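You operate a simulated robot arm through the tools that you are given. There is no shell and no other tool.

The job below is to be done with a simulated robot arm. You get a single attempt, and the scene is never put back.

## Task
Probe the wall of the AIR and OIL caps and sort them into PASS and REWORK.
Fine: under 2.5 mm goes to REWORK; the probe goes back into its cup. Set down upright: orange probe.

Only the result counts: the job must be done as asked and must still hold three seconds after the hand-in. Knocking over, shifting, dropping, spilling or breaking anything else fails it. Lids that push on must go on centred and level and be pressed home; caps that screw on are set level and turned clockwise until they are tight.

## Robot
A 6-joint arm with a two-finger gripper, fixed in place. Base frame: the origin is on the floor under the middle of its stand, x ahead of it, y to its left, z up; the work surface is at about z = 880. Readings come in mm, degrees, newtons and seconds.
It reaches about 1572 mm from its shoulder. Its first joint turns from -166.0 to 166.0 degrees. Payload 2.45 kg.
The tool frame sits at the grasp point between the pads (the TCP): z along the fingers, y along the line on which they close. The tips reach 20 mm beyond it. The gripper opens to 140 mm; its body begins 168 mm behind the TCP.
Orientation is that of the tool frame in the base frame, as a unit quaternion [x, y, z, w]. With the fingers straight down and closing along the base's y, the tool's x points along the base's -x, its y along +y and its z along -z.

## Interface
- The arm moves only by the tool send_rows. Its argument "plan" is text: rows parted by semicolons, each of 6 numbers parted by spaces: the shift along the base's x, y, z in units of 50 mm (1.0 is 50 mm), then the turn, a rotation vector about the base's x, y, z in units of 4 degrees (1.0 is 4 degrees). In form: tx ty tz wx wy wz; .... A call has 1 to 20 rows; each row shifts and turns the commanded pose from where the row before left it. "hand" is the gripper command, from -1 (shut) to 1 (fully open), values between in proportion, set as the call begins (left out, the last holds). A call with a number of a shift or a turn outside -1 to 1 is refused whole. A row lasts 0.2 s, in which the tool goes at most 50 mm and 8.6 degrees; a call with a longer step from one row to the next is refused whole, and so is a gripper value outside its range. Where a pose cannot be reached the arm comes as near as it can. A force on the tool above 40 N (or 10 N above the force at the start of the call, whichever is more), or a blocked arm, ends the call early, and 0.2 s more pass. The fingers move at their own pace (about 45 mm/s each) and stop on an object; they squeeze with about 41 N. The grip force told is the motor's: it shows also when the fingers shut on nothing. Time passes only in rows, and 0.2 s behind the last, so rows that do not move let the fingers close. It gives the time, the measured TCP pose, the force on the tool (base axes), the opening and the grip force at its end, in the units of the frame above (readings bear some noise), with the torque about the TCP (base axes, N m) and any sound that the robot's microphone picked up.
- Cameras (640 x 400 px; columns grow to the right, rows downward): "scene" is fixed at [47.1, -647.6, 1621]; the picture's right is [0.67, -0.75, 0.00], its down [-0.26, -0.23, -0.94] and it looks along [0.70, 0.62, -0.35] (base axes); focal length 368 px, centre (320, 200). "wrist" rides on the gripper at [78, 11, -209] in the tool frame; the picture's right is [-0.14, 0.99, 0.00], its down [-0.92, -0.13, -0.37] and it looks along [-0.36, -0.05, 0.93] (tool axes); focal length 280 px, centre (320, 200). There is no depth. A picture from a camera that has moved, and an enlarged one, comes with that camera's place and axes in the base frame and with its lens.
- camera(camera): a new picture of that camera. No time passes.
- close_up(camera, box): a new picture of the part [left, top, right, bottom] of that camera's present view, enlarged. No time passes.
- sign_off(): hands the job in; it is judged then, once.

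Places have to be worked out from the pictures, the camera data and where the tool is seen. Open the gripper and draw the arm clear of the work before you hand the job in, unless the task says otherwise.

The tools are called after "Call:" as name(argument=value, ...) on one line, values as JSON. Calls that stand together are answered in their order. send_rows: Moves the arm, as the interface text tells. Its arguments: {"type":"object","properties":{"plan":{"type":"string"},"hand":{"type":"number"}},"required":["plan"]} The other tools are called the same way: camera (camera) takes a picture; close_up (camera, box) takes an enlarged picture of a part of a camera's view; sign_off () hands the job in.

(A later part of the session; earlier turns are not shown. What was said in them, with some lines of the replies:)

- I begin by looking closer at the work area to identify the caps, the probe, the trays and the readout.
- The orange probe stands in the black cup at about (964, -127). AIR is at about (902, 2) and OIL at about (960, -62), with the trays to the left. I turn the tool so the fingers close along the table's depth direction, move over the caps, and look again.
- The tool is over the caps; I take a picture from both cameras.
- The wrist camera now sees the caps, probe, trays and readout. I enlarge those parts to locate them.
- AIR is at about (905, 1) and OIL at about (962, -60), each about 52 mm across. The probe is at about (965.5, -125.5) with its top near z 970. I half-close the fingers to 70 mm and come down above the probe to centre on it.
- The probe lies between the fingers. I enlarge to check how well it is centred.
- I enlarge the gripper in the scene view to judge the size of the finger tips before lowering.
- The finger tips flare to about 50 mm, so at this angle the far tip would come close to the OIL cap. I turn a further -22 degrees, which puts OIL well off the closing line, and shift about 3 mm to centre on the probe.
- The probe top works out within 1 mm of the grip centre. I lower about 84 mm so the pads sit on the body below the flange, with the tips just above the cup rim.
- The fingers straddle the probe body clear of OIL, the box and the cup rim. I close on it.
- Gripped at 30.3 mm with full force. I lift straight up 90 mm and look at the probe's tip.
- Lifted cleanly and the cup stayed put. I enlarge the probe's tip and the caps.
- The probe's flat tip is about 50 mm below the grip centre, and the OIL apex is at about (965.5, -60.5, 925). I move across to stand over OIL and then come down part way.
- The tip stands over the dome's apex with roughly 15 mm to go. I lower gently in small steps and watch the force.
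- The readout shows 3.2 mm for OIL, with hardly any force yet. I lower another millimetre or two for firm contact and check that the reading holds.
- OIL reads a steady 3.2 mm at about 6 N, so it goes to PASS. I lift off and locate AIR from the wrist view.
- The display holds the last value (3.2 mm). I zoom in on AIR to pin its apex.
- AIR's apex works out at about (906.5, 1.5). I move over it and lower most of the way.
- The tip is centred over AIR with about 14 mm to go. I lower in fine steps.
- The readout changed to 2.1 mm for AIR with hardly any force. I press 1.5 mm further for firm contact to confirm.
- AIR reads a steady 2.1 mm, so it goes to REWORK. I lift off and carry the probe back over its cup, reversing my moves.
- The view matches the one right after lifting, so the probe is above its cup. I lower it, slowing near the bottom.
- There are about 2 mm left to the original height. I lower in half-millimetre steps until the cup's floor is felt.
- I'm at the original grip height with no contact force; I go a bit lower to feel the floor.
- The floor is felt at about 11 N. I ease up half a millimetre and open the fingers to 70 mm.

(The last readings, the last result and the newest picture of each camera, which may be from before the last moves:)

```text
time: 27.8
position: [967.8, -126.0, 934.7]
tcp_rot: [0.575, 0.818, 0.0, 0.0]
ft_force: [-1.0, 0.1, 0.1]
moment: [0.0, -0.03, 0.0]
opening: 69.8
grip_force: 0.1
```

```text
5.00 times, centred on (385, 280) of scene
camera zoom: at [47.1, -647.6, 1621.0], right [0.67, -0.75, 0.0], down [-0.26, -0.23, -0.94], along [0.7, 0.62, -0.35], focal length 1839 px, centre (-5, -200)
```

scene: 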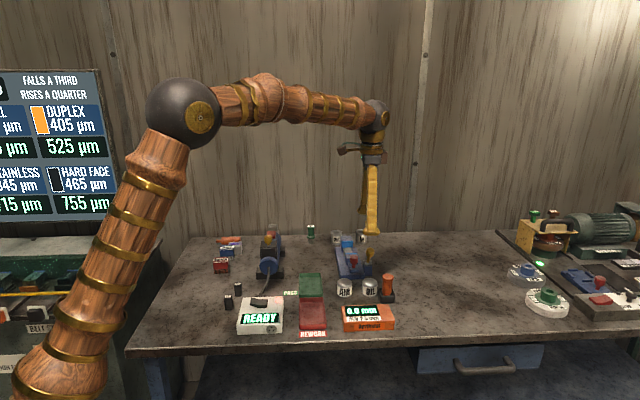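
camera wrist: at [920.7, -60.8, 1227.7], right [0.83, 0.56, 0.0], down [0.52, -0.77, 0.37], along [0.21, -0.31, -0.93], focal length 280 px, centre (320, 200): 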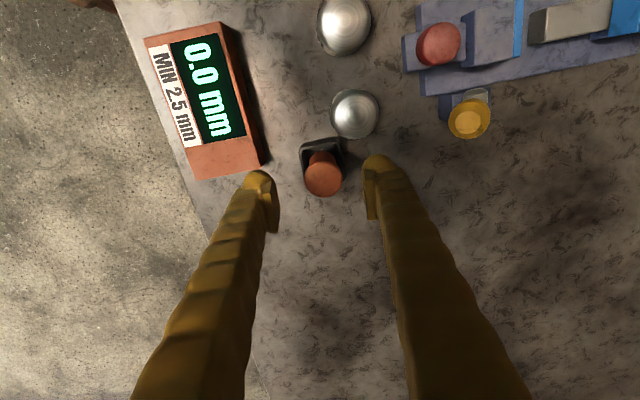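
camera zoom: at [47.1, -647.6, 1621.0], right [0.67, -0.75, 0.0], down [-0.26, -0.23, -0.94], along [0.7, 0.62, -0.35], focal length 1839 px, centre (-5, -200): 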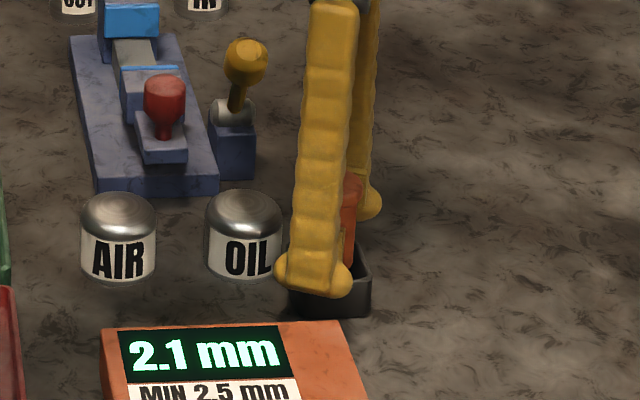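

The probe stands upright in its cup, just as at the start. I rise 90 mm and move over OIL, keeping the fingers at 70 mm.

Call:
send_rows(plan="0 0 0.2 0 0 0;0 0 0.4 0 0 0;0 0 0.6 0 0 0;0 0 0.6 0 0 0;-0.024 0.4 0 0 0 0;-0.024 0.5 0 0 0 0;-0.024 0.414 0 0 0 0;0 0 0 0 0 0;0 0 0 0 0 0")

Call:
close_up(camera="wrist", box=[230, 100, 430, 265])

Call:
close_up(camera="scene", box=[330, 220, 430, 320])

```text
time: 29.8
position: [965.7, -61.0, 1024.9]
tcp_rot: [0.574, 0.819, 0.001, 0.0]
ft_force: [-0.4, -0.2, 0.3]
moment: [0.0, -0.02, 0.03]
opening: 69.7
grip_force: 0.0
```

```text
2.42 times, centred on (330, 182) of wrist
camera zoom: at [949.2, 16.8, 1233.5], right [0.98, 0.21, 0.0], down [0.19, -0.91, 0.37], along [0.08, -0.36, -0.93], focal length 680 px, centre (296, 242)
```

zoom: 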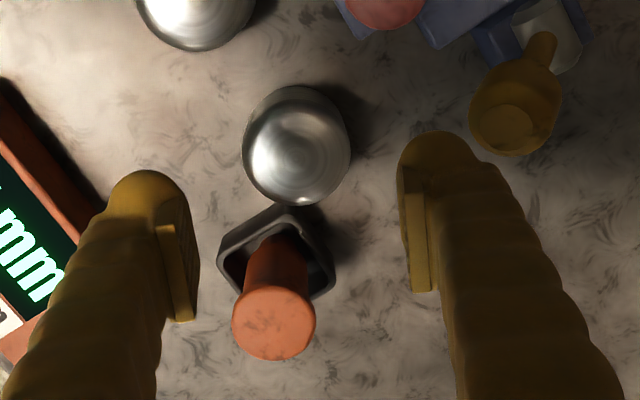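

```text
4.00 times, centred on (380, 270) of scene
camera zoom: at [47.1, -647.6, 1621.0], right [0.67, -0.75, 0.0], down [-0.26, -0.23, -0.94], along [0.7, 0.62, -0.35], focal length 1471 px, centre (80, -80)
```

zoom: 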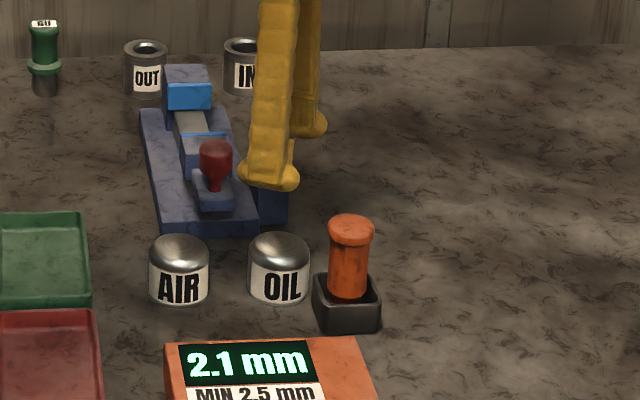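

The probe stands upright in its cup and OIL is within about 1.5 mm of the grip centre. I correct that and lower 115 mm around the cap, with the tips staying about 9 mm above the table.

Call:
send_rows(plan="0.01 0.02 -0.4 0 0 0;0 0 -0.4 0 0 0;0 0 -0.4 0 0 0;0 0 -0.4 0 0 0;0 0 -0.4 0 0 0;0 0 -0.2 0 0 0;0 0 -0.1 0 0 0;0 0 0 0 0 0")

Call:
close_up(camera="wrist", box=[230, 100, 430, 265])

Call:
close_up(camera="scene", box=[330, 230, 410, 310])

```text
time: 31.6
position: [964.9, -59.7, 909.3]
tcp_rot: [0.575, 0.818, 0.0, 0.0]
ft_force: [-0.4, 0.6, -0.4]
moment: [0.03, 0.01, 0.03]
opening: 69.8
grip_force: 0.0
```

```text
2.42 times, centred on (330, 182) of wrist
camera zoom: at [950.0, 17.6, 1118.4], right [0.98, 0.21, 0.0], down [0.19, -0.91, 0.37], along [0.08, -0.36, -0.93], focal length 680 px, centre (296, 242)
```

zoom: 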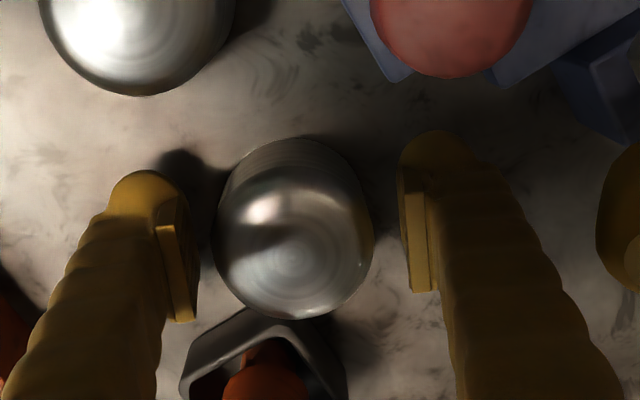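

```text
5.00 times, centred on (370, 270) of scene
camera zoom: at [47.1, -647.6, 1621.0], right [0.67, -0.75, 0.0], down [-0.26, -0.23, -0.94], along [0.7, 0.62, -0.35], focal length 1839 px, centre (70, -150)
```

zoom: 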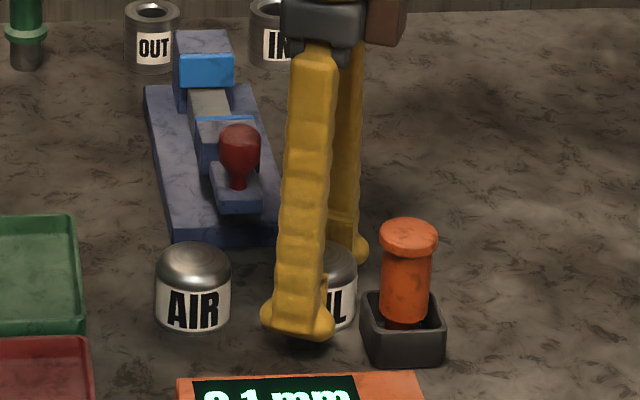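

OIL sits evenly between the pads. I close on it.

Call:
send_rows(plan="0 0 0 0 0 0;0 0 0 0 0 0;0 0 0 0 0 0;0 0 0 0 0 0", hand=-1)

Call:
close_up(camera="scene", box=[330, 230, 410, 310])

Call:
close_up(camera="wrist", box=[230, 100, 430, 265])

```text
time: 32.6
position: [965.8, -59.6, 910.0]
tcp_rot: [0.575, 0.818, 0.0, 0.0]
ft_force: [1.4, -0.6, 0.3]
moment: [-0.02, -0.01, -0.02]
opening: 50.4
grip_force: 41.0
```

```text
5.00 times, centred on (370, 270) of scene
camera zoom: at [47.1, -647.6, 1621.0], right [0.67, -0.75, 0.0], down [-0.26, -0.23, -0.94], along [0.7, 0.62, -0.35], focal length 1839 px, centre (70, -150)
```

zoom: 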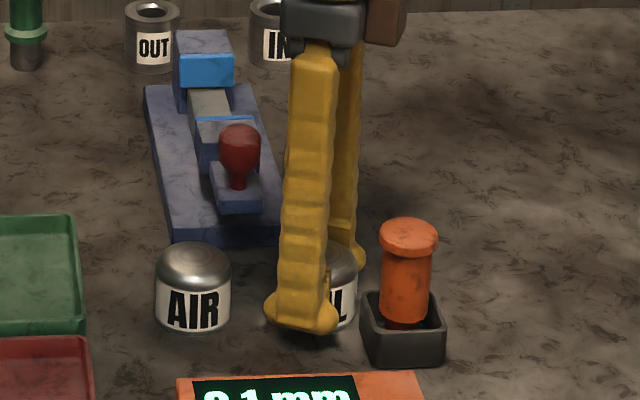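

```text
2.42 times, centred on (330, 182) of wrist
camera zoom: at [950.0, 17.6, 1118.5], right [0.98, 0.21, 0.0], down [0.19, -0.91, 0.37], along [0.08, -0.36, -0.93], focal length 680 px, centre (296, 242)
```

zoom: 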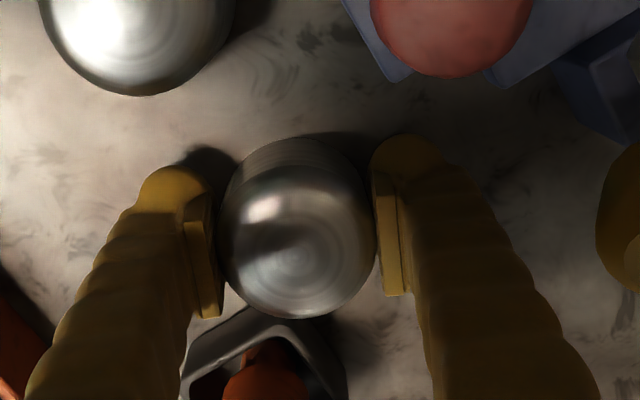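

OIL is held at 50.4 mm. The red knob reaches about z 985, so I lift 140 mm, then turn +25 degrees and carry the cap over to the green PASS tray at about (848, 109).

Call:
send_rows(plan="0 0 0.1 0 0 0;0 0 0.3 0 0 0;0 0 0.6 0 0 0;0 0 0.6 0 0 0;0 0 0.6 0 0 0;0 0 0.6 0 0 0;0 0 0 0 0 0;-0.294 0.421 0 0 0 0.8;-0.294 0.421 0 0 0 0.8;-0.294 0.421 0 0 0 0.8;-0.294 0.421 0 0 0 0.8;-0.294 0.421 0 0 0 0.8;-0.294 0.421 0 0 0 0.8;-0.294 0.42 0 0 0 0.8;-0.292 0.42 0 0 0 0.7;0 0 0 0 0 0;0 0 0 0 0 0")

Call:
camera(camera="wrist")

Call:
close_up(camera="scene", box=[270, 200, 420, 340])

```text
time: 36.2
position: [848.1, 110.0, 1049.5]
tcp_rot: [0.383, 0.924, 0.0, -0.001]
ft_force: [-0.7, 0.7, -1.6]
moment: [0.0, 0.01, 0.04]
opening: 50.5
grip_force: 40.5
```

```text
taken
camera wrist: at [800.9, 172.5, 1258.4], right [0.8, 0.6, 0.0], down [0.56, -0.74, 0.37], along [0.22, -0.29, -0.93], focal length 280 px, centre (320, 200)
```

wrist: 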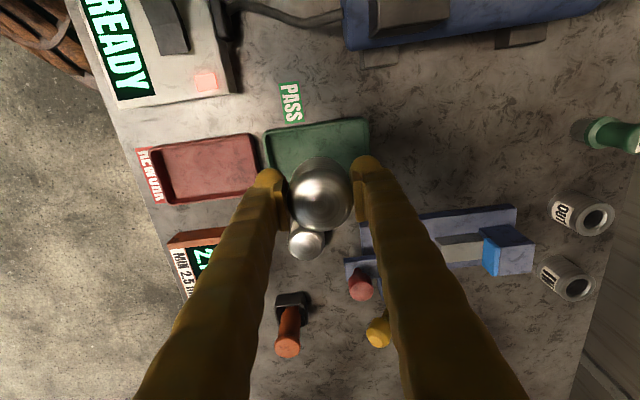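

```text
2.86 times, centred on (345, 270) of scene
camera zoom: at [47.1, -647.6, 1621.0], right [0.67, -0.75, 0.0], down [-0.26, -0.23, -0.94], along [0.7, 0.62, -0.35], focal length 1051 px, centre (249, 0)
```

zoom: 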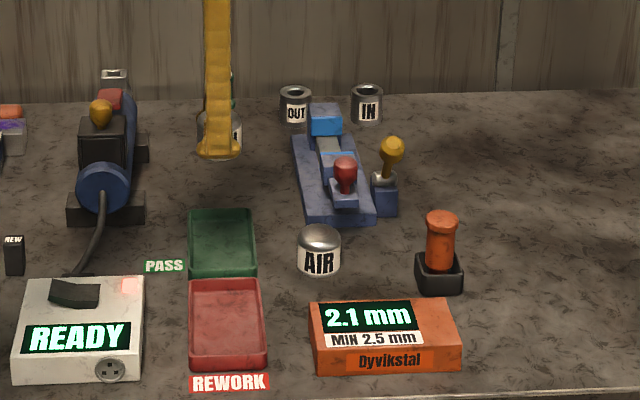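

The cap is over the PASS tray, whose centre I get as (849, 108) against the tool at (848, 110). I correct by about 1 mm and lower to just above the tray floor.

Call:
send_rows(plan="0.01 -0.025 -0.4 0 0 0;0 0 -0.5 0 0 0;0 0 -0.5 0 0 0;0 0 -0.5 0 0 0;0 0 -0.4 0 0 0;0 0 -0.2 0 0 0;0 0 -0.1 0 0 0;0 0 0 0 0 0")

Call:
close_up(camera="wrist", box=[230, 100, 430, 265])

Call:
close_up(camera="scene", box=[280, 240, 360, 320])

```text
time: 38.0
position: [849.1, 107.7, 919.3]
tcp_rot: [0.383, 0.924, 0.001, 0.0]
ft_force: [0.9, -0.2, -2.7]
moment: [0.0, 0.03, 0.01]
opening: 50.5
grip_force: 41.1
```

```text
2.42 times, centred on (330, 182) of wrist
camera zoom: at [801.5, 171.1, 1128.4], right [0.8, 0.6, 0.0], down [0.56, -0.74, 0.37], along [0.22, -0.29, -0.93], focal length 680 px, centre (296, 242)
```

zoom: 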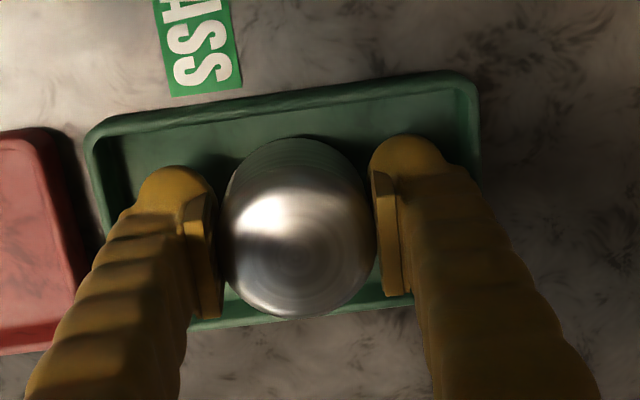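

```text
5.00 times, centred on (320, 280) of scene
camera zoom: at [47.1, -647.6, 1621.0], right [0.67, -0.75, 0.0], down [-0.26, -0.23, -0.94], along [0.7, 0.62, -0.35], focal length 1839 px, centre (320, -200)
```

zoom: 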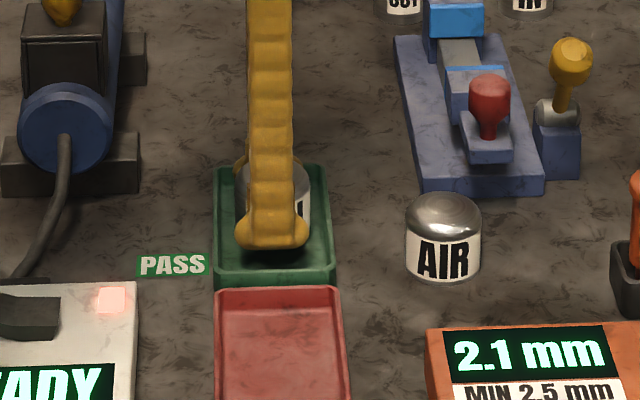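

The cap is inside the tray outline with room around the fingers. I lower in 1 mm steps to feel the floor.

Call:
send_rows(plan="0 0 -0.02 0 0 0;0 0 -0.02 0 0 0;0 0 -0.02 0 0 0;0 0 -0.02 0 0 0;0 0 0 0 0 0")

```text
time: 39.2
position: [850.0, 108.6, 915.7]
tcp_rot: [0.382, 0.924, -0.001, -0.001]
ft_force: [0.5, 0.4, -2.2]
moment: [0.03, 0.0, 0.0]
opening: 50.6
grip_force: 41.3
```

No contact yet; I continue in half-millimetre steps.

Call:
send_rows(plan="0 0 -0.01 0 0 0;0 0 -0.01 0 0 0;0 0 -0.01 0 0 0;0 0 0 0 0 0")

```text
time: 40.2
position: [848.2, 107.7, 913.9]
tcp_rot: [0.383, 0.924, 0.001, 0.0]
ft_force: [-0.2, 0.5, -2.3]
moment: [0.01, 0.0, 0.0]
opening: 50.5
grip_force: 41.2
```

Still free at about z 914; I go on.

Call:
send_rows(plan="0 0 -0.01 0 0 0;0 0 -0.01 0 0 0;0 0 -0.01 0 0 0;0 0 0 0 0 0")

```text
time: 41.2
position: [848.0, 107.5, 914.4]
tcp_rot: [0.382, 0.924, 0.001, 0.0]
ft_force: [-8.2, 2.6, 26.4]
moment: [0.09, 0.15, -0.11]
opening: 50.5
grip_force: 40.6
```

The floor is felt at about 26 N. I ease up 1 mm and check the force.

Call:
send_rows(plan="0 0 0.01 0 0 0;0 0 0.01 0 0 0;0 0 0 0 0 0")

Call:
close_up(camera="wrist", box=[230, 100, 430, 265])

Call:
close_up(camera="scene", box=[280, 240, 360, 320])

```text
time: 42.0
position: [848.5, 108.2, 913.9]
tcp_rot: [0.383, 0.924, 0.0, 0.001]
ft_force: [-0.9, -1.1, 14.5]
moment: [-0.1, -0.13, -0.05]
opening: 50.3
grip_force: 40.7
```

```text
2.42 times, centred on (330, 182) of wrist
camera zoom: at [801.7, 171.1, 1122.2], right [0.8, 0.6, 0.0], down [0.56, -0.74, 0.37], along [0.22, -0.29, -0.93], focal length 680 px, centre (296, 242)
```

zoom: 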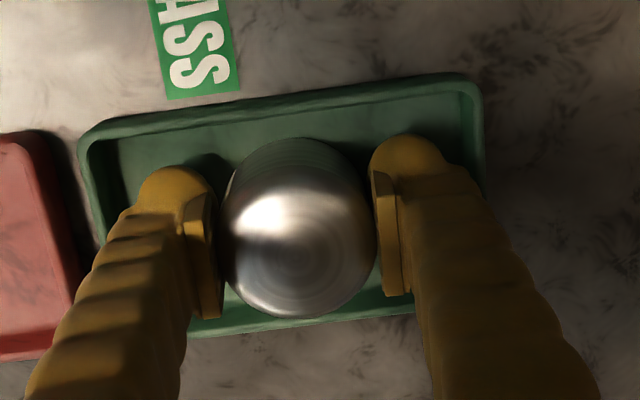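

```text
5.00 times, centred on (320, 280) of scene
camera zoom: at [47.1, -647.6, 1621.0], right [0.67, -0.75, 0.0], down [-0.26, -0.23, -0.94], along [0.7, 0.62, -0.35], focal length 1839 px, centre (320, -200)
```

zoom: 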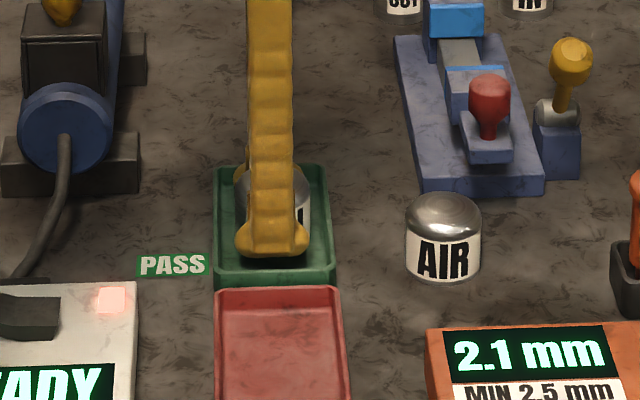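

Still 14 N of press; I ease up another half millimetre and then open gently to about 61 mm.

Call:
send_rows(plan="0 0 0.01 0 0 0;0 0 0 0 0 0")

Call:
send_rows(plan="0 0 0 0 0 0;0 0 0 0 0 0;0 0 0 0 0 0", hand=-0.13)

Call:
close_up(camera="wrist", box=[230, 100, 430, 265])

```text
time: 42.6
position: [848.7, 107.8, 913.3]
tcp_rot: [0.383, 0.924, -0.001, -0.001]
ft_force: [0.2, 0.7, 1.2]
moment: [-0.02, -0.08, 0.05]
opening: 50.3
grip_force: 41.0
```

```text
time: 43.4
position: [849.9, 108.9, 914.5]
tcp_rot: [0.382, 0.924, 0.0, 0.001]
ft_force: [-0.8, -0.6, -1.5]
moment: [0.02, -0.03, 0.0]
opening: 60.9
grip_force: 0.2
```

```text
2.42 times, centred on (330, 182) of wrist
camera zoom: at [801.6, 171.0, 1122.9], right [0.8, 0.6, 0.0], down [0.56, -0.74, 0.37], along [0.22, -0.29, -0.93], focal length 680 px, centre (296, 242)
```

zoom: 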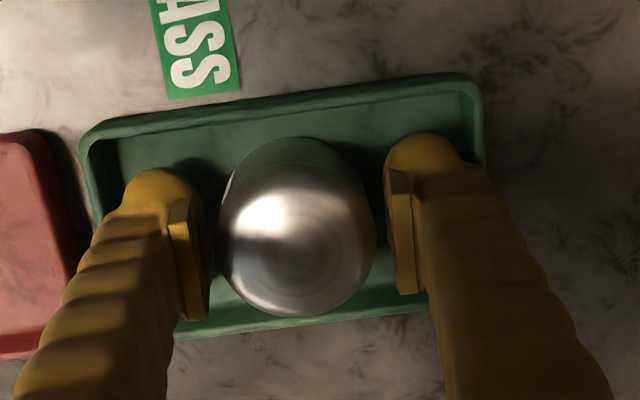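

OIL is standing free in the PASS tray. I rise 140 mm, then turn +45 degrees so the fingers close along y, well clear of the red-knob clamp, and move over AIR.

Call:
send_rows(plan="0 0 0.1 0 0 0;0 0 0.3 0 0 0;0 0 0.6 0 0 0;0 0 0.6 0 0 0;0 0 0.6 0 0 0;0 0 0.6 0 0 0;0 0 0 0 0 0")

Call:
send_rows(plan="0.0958 -0.1777 0 0 0 0.9375;0.0958 -0.1777 0 0 0 0.9375;0.0958 -0.1777 0 0 0 0.9375;0.0958 -0.1777 0 0 0 0.9375;0.0958 -0.1777 0 0 0 0.9375;0.0958 -0.1777 0 0 0 0.9375;0.0958 -0.1777 0 0 0 0.9375;0.0958 -0.1777 0 0 0 0.9375;0.0958 -0.1777 0 0 0 0.9375;0.0958 -0.1777 0 0 0 0.9375;0.0958 -0.1777 0 0 0 0.9375;0.0958 -0.1777 0 0 0 0.9375;0 0 0 0 0 0;0 0 0 0 0 0", hand=0)

Call:
close_up(camera="wrist", box=[190, 60, 450, 265])

Call:
close_up(camera="scene", box=[270, 220, 420, 340])

```text
time: 45.0
position: [849.0, 108.6, 1054.1]
tcp_rot: [0.383, 0.924, 0.0, 0.001]
ft_force: [-0.1, 0.4, -0.4]
moment: [0.01, 0.02, -0.01]
opening: 61.0
grip_force: 0.0
```

```text
time: 48.0
position: [905.8, 0.6, 1053.1]
tcp_rot: [0.0, 1.0, -0.001, 0.0]
ft_force: [-0.2, -0.3, -0.4]
moment: [0.0, -0.01, 0.02]
opening: 69.9
grip_force: 0.0
```

```text
1.95 times, centred on (320, 162) of wrist
camera zoom: at [828.9, 12.0, 1262.5], right [0.14, 0.99, 0.0], down [0.92, -0.13, 0.37], along [0.36, -0.05, -0.93], focal length 547 px, centre (320, 273)
```

zoom: 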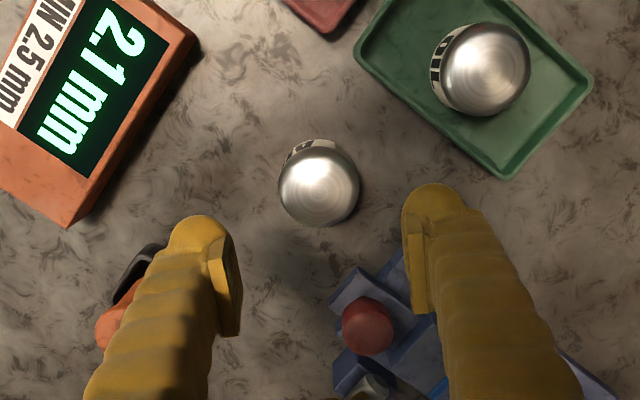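

```text
3.33 times, centred on (345, 280) of scene
camera zoom: at [47.1, -647.6, 1621.0], right [0.67, -0.75, 0.0], down [-0.26, -0.23, -0.94], along [0.7, 0.62, -0.35], focal length 1226 px, centre (237, -67)
```

zoom: 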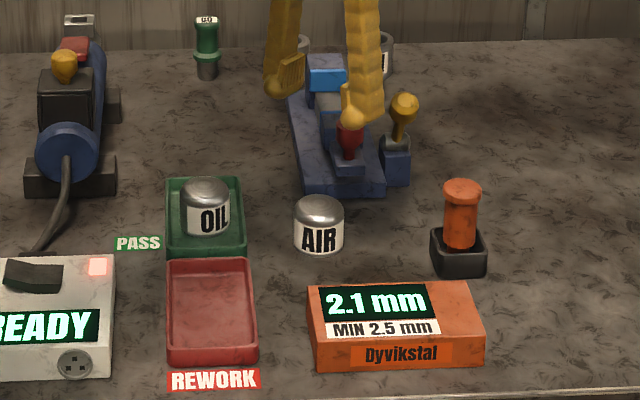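

AIR is centred between the fingers within about 1 mm, and OIL stands well in the PASS tray. I lower 144 mm around AIR.

Call:
send_rows(plan="-0.02 0 -0.4 0 0 0;0 0 -0.5 0 0 0;0 0 -0.5 0 0 0;0 0 -0.5 0 0 0;0 0 -0.4 0 0 0;0 0 -0.3 0 0 0;0 0 -0.2 0 0 0;0 0 -0.08 0 0 0;0 0 0 0 0 0")

Call:
close_up(camera="wrist", box=[230, 100, 430, 265])

Call:
close_up(camera="scene", box=[300, 230, 400, 320])

```text
time: 50.0
position: [905.2, 1.4, 909.6]
tcp_rot: [0.0, 1.0, -0.001, 0.0]
ft_force: [0.1, -0.7, 0.6]
moment: [-0.03, -0.02, 0.01]
opening: 69.9
grip_force: 0.1
```

```text
2.42 times, centred on (330, 182) of wrist
camera zoom: at [827.7, 12.0, 1118.8], right [0.14, 0.99, 0.0], down [0.92, -0.13, 0.37], along [0.36, -0.05, -0.93], focal length 680 px, centre (296, 242)
```

zoom: 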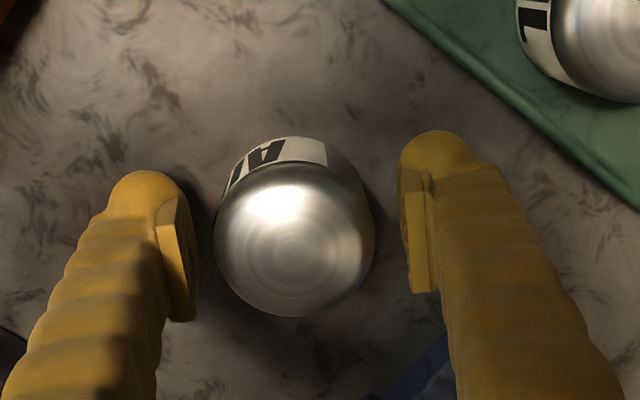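

```text
4.44 times, centred on (350, 275) of scene
camera zoom: at [47.1, -647.6, 1621.0], right [0.67, -0.75, 0.0], down [-0.26, -0.23, -0.94], along [0.7, 0.62, -0.35], focal length 1635 px, centre (187, -133)
```

zoom: 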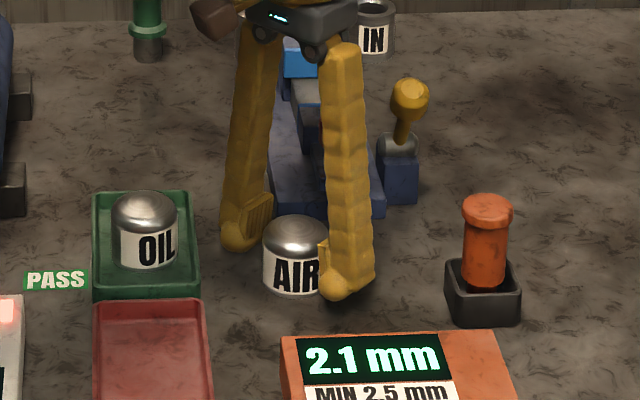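

AIR sits evenly between the pads with everything else clear. I close on it.

Call:
send_rows(plan="0 0 0 0 0 0;0 0 0 0 0 0;0 0 0 0 0 0;0 0 0 0 0 0", hand=-1)

Call:
close_up(camera="wrist", box=[230, 100, 430, 265])

```text
time: 51.0
position: [906.0, 1.7, 910.5]
tcp_rot: [0.0, 1.0, -0.001, 0.0]
ft_force: [0.6, 0.7, -0.2]
moment: [0.0, -0.01, 0.03]
opening: 50.0
grip_force: 41.5
```

```text
2.42 times, centred on (330, 182) of wrist
camera zoom: at [827.7, 12.0, 1118.8], right [0.14, 0.99, 0.0], down [0.92, -0.13, 0.37], along [0.36, -0.05, -0.93], focal length 680 px, centre (296, 242)
```

zoom: 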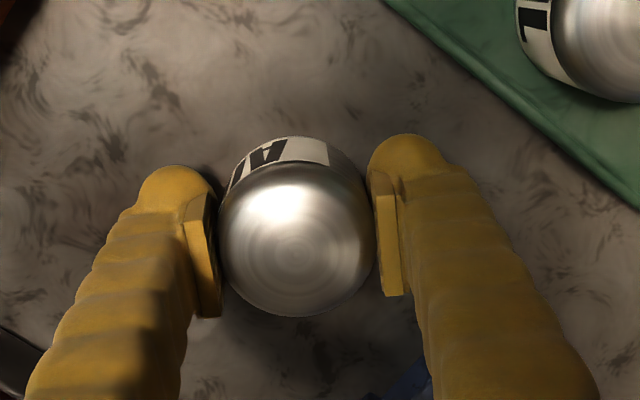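

AIR is held at 50 mm. I lift 140 mm, turn back -45 degrees and carry it over the red REWORK tray at about (741.5, 1).

Call:
send_rows(plan="0 0 0.1 0 0 0;0 0 0.3 0 0 0;0 0 0.6 0 0 0;0 0 0.6 0 0 0;0 0 0.6 0 0 0;0 0 0.6 0 0 0;0 0 0 0 0 0")

Call:
send_rows(plan="-0.2737 0 0 0 0 -0.9375;-0.2737 0 0 0 0 -0.9375;-0.2737 0 0 0 0 -0.9375;-0.2737 0 0 0 0 -0.9375;-0.2737 0 0 0 0 -0.9375;-0.2737 0 0 0 0 -0.9375;-0.2737 0 0 0 0 -0.9375;-0.2737 0 0 0 0 -0.9375;-0.2737 0 0 0 0 -0.9375;-0.2737 0 0 0 0 -0.9375;-0.2737 0 0 0 0 -0.9375;-0.2737 0 0 0 0 -0.9375;0 0 0 0 0 0;0 0 0 0 0 0")

Call:
camera(camera="wrist")

Call:
close_up(camera="scene", box=[270, 200, 420, 340])

```text
time: 52.6
position: [903.4, 3.3, 1051.4]
tcp_rot: [0.0, 1.0, 0.0, 0.0]
ft_force: [0.0, 0.1, -1.2]
moment: [-0.01, -0.03, -0.02]
opening: 50.7
grip_force: 41.4
```

```text
time: 55.6
position: [740.1, 0.9, 1050.0]
tcp_rot: [0.383, 0.924, 0.001, 0.0]
ft_force: [1.0, -0.7, -3.0]
moment: [0.01, -0.02, 0.01]
opening: 50.3
grip_force: 41.2
```

```text
taken
camera wrist: at [693.5, 64.0, 1258.8], right [0.8, 0.6, 0.0], down [0.56, -0.74, 0.37], along [0.22, -0.29, -0.93], focal length 280 px, centre (320, 200)
```

wrist: 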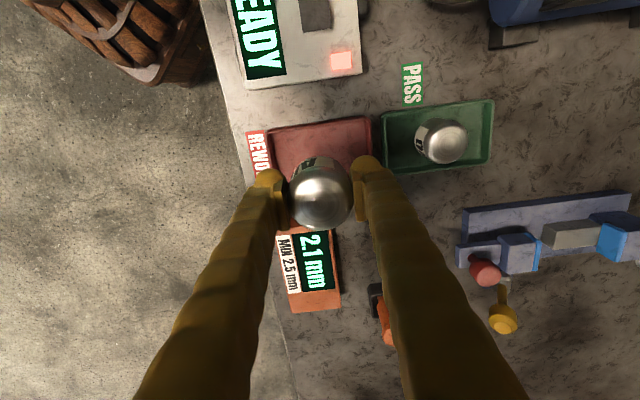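

```text
2.86 times, centred on (345, 270) of scene
camera zoom: at [47.1, -647.6, 1621.0], right [0.67, -0.75, 0.0], down [-0.26, -0.23, -0.94], along [0.7, 0.62, -0.35], focal length 1051 px, centre (249, 0)
```

zoom: 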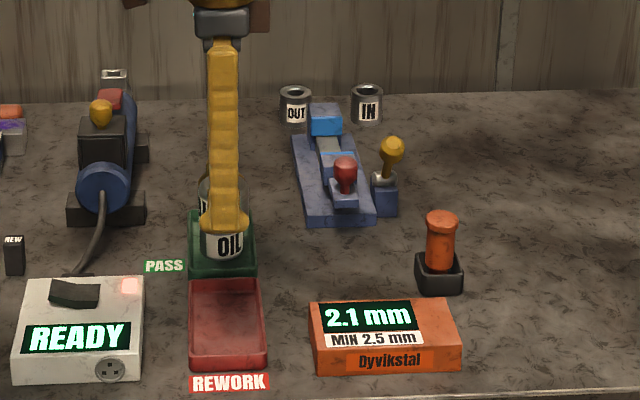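

The cap is over the REWORK tray, whose centre I judge about 2 mm further in x. I correct that and lower to just above the floor.

Call:
send_rows(plan="0.04 0.005 -0.4 0 0 0;0 0 -0.5 0 0 0;0 0 -0.5 0 0 0;0 0 -0.5 0 0 0;0 0 -0.4 0 0 0;0 0 -0.2 0 0 0;0 0 -0.1 0 0 0;0 0 0 0 0 0")

Call:
close_up(camera="wrist", box=[230, 100, 430, 265])

Call:
close_up(camera="scene", box=[280, 240, 360, 340])

```text
time: 57.4
position: [743.1, 1.0, 919.7]
tcp_rot: [0.382, 0.924, -0.001, 0.0]
ft_force: [-0.2, -0.7, -1.5]
moment: [-0.02, -0.01, -0.01]
opening: 50.2
grip_force: 41.3
```

```text
2.42 times, centred on (330, 182) of wrist
camera zoom: at [695.4, 64.4, 1128.5], right [0.8, 0.6, 0.0], down [0.56, -0.74, 0.37], along [0.22, -0.29, -0.93], focal length 680 px, centre (296, 242)
```

zoom: 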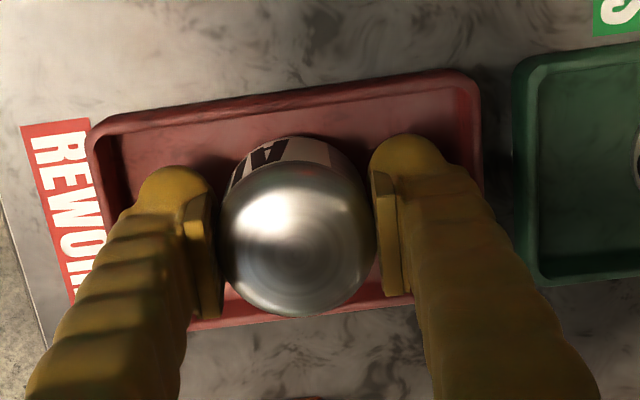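

```text
4.00 times, centred on (320, 290) of scene
camera zoom: at [47.1, -647.6, 1621.0], right [0.67, -0.75, 0.0], down [-0.26, -0.23, -0.94], along [0.7, 0.62, -0.35], focal length 1471 px, centre (320, -160)
```

zoom: 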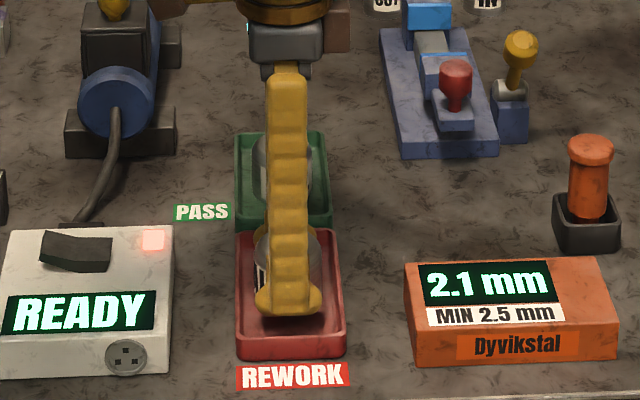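

The placement matches the one in the PASS tray. I lower slowly toward the floor.

Call:
send_rows(plan="0 0 -0.02 0 0 0;0 0 -0.02 0 0 0;0 0 -0.02 0 0 0;0 0 -0.02 0 0 0;0 0 -0.01 0 0 0;0 0 -0.01 0 0 0;0 0 0 0 0 0")

```text
time: 59.0
position: [744.0, 1.7, 916.7]
tcp_rot: [0.383, 0.924, 0.0, -0.001]
ft_force: [-0.1, 0.7, -1.7]
moment: [-0.02, 0.01, -0.01]
opening: 50.3
grip_force: 40.6
```

No contact yet; I continue by half millimetres.

Call:
send_rows(plan="0 0 -0.01 0 0 0;0 0 -0.01 0 0 0;0 0 0 0 0 0")

```text
time: 59.8
position: [742.7, 0.8, 914.8]
tcp_rot: [0.382, 0.924, -0.001, 0.0]
ft_force: [0.2, -0.4, -2.4]
moment: [0.01, 0.02, 0.0]
opening: 50.3
grip_force: 40.6
```

Still free; another millimetre.

Call:
send_rows(plan="0 0 -0.01 0 0 0;0 0 -0.01 0 0 0;0 0 0 0 0 0")

```text
time: 60.6
position: [742.2, 1.8, 914.4]
tcp_rot: [0.383, 0.924, 0.0, 0.0]
ft_force: [-5.2, -2.1, 20.4]
moment: [0.01, 0.27, 0.18]
opening: 50.1
grip_force: 40.5
```

The floor is felt at about 20 N. I ease up 1 mm and check.

Call:
send_rows(plan="0 0 0.01 0 0 0;0 0 0.01 0 0 0;0 0 0 0 0 0")

```text
time: 61.4
position: [743.0, 1.6, 914.1]
tcp_rot: [0.382, 0.924, 0.001, -0.001]
ft_force: [2.1, -0.9, 3.7]
moment: [-0.01, -0.2, 0.02]
opening: 50.2
grip_force: 40.8
```

The press is down to about 4 N with the cap resting on the floor. I open gently to about 61 mm and look.

Call:
send_rows(plan="0 0 0 0 0 0;0 0 0 0 0 0;0 0 0 0 0 0", hand=-0.13)

Call:
close_up(camera="wrist", box=[230, 100, 430, 265])

```text
time: 62.2
position: [742.7, 2.8, 913.7]
tcp_rot: [0.383, 0.924, 0.0, 0.0]
ft_force: [0.1, 0.4, 0.0]
moment: [0.04, 0.01, 0.02]
opening: 61.0
grip_force: 0.1
```

```text
2.42 times, centred on (330, 182) of wrist
camera zoom: at [695.6, 64.7, 1123.0], right [0.8, 0.6, 0.0], down [0.56, -0.74, 0.37], along [0.22, -0.29, -0.93], focal length 680 px, centre (296, 242)
```

zoom: 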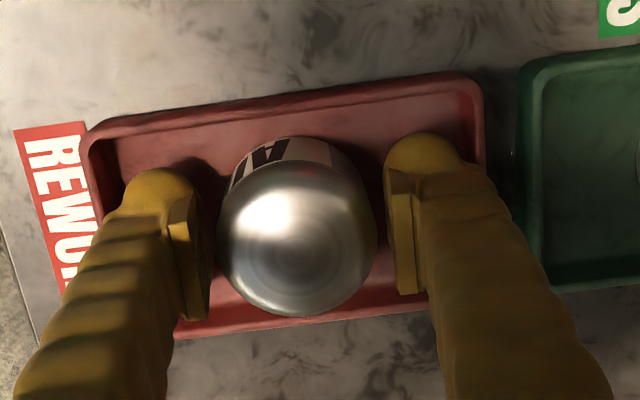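

AIR is free of the pads in the REWORK tray. I rise straight up 250 mm, open the gripper fully, and check the whole scene.

Call:
send_rows(plan="0 0 0.1 0 0 0;0 0 0.3 0 0 0;0 0 0.6 0 0 0;0 0 0.8 0 0 0;0 0 0.8 0 0 0;0 0 0.8 0 0 0;0 0 0.8 0 0 0;0 0 0.8 0 0 0;0 0 0 0 0 0")

Call:
send_rows(plan="0 0 0 0 0 0;0 0 0 0 0 0;0 0 0 0 0 0;0 0 0 0 0 0;0 0 0 0 0 0", hand=1)

Call:
camera(camera="scene")

Call:
close_up(camera="scene", box=[270, 230, 420, 340])

Call:
camera(camera="wrist")

```text
time: 64.2
position: [742.6, -0.2, 1165.1]
tcp_rot: [0.383, 0.924, 0.0, 0.0]
ft_force: [-0.4, 0.1, 0.5]
moment: [0.0, -0.03, -0.01]
opening: 61.1
grip_force: 0.1
```

```text
time: 65.4
position: [744.6, 1.7, 1165.3]
tcp_rot: [0.383, 0.924, 0.0, 0.0]
ft_force: [0.3, 0.1, 1.1]
moment: [-0.02, -0.02, 0.03]
opening: 139.9
grip_force: 0.2
```

```text
taken
```

scene: 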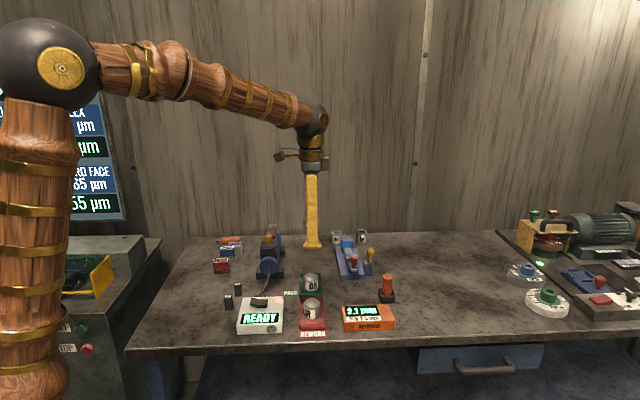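

```text
3.64 times, centred on (345, 285) of scene
camera zoom: at [47.1, -647.6, 1621.0], right [0.67, -0.75, 0.0], down [-0.26, -0.23, -0.94], along [0.7, 0.62, -0.35], focal length 1338 px, centre (229, -109)
```

zoom: 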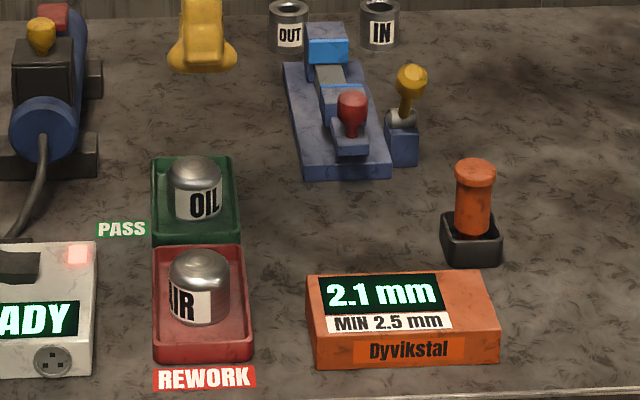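

```text
taken
camera wrist: at [696.5, 63.5, 1373.5], right [0.8, 0.6, 0.0], down [0.56, -0.74, 0.37], along [0.22, -0.29, -0.93], focal length 280 px, centre (320, 200)
```

wrist: 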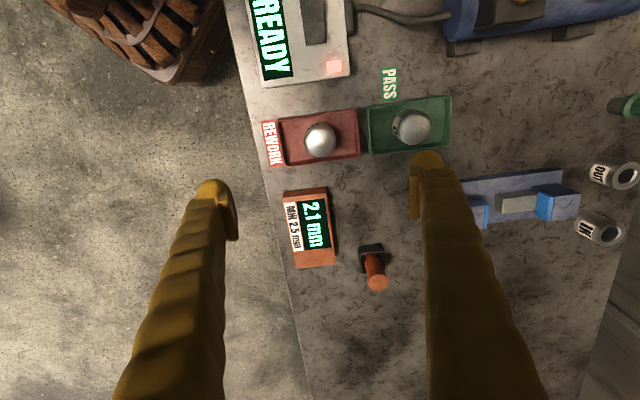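

OIL (3.2 mm) stands in PASS and AIR (2.1 mm) in REWORK. The probe is upright in its cup, nothing else has moved, and the gripper is open and clear. I hand the job in.

Call:
sign_off()

```text
The job is handed in.
```

I measured both caps, sorted them and handed the job in; I haven't been shown the verdict.

| Cap | Wall reading | Tray |
|---|---|---|
| OIL | 3.2 mm | PASS |
| AIR | 2.1 mm (under 2.5) | REWORK |

Both readings held steady when I pressed the probe more firmly onto the cap.

The last pictures before hand-in show both caps upright in their trays and the orange probe upright in its cup. Nothing else in view had moved. The gripper was open and the arm was well above the work.
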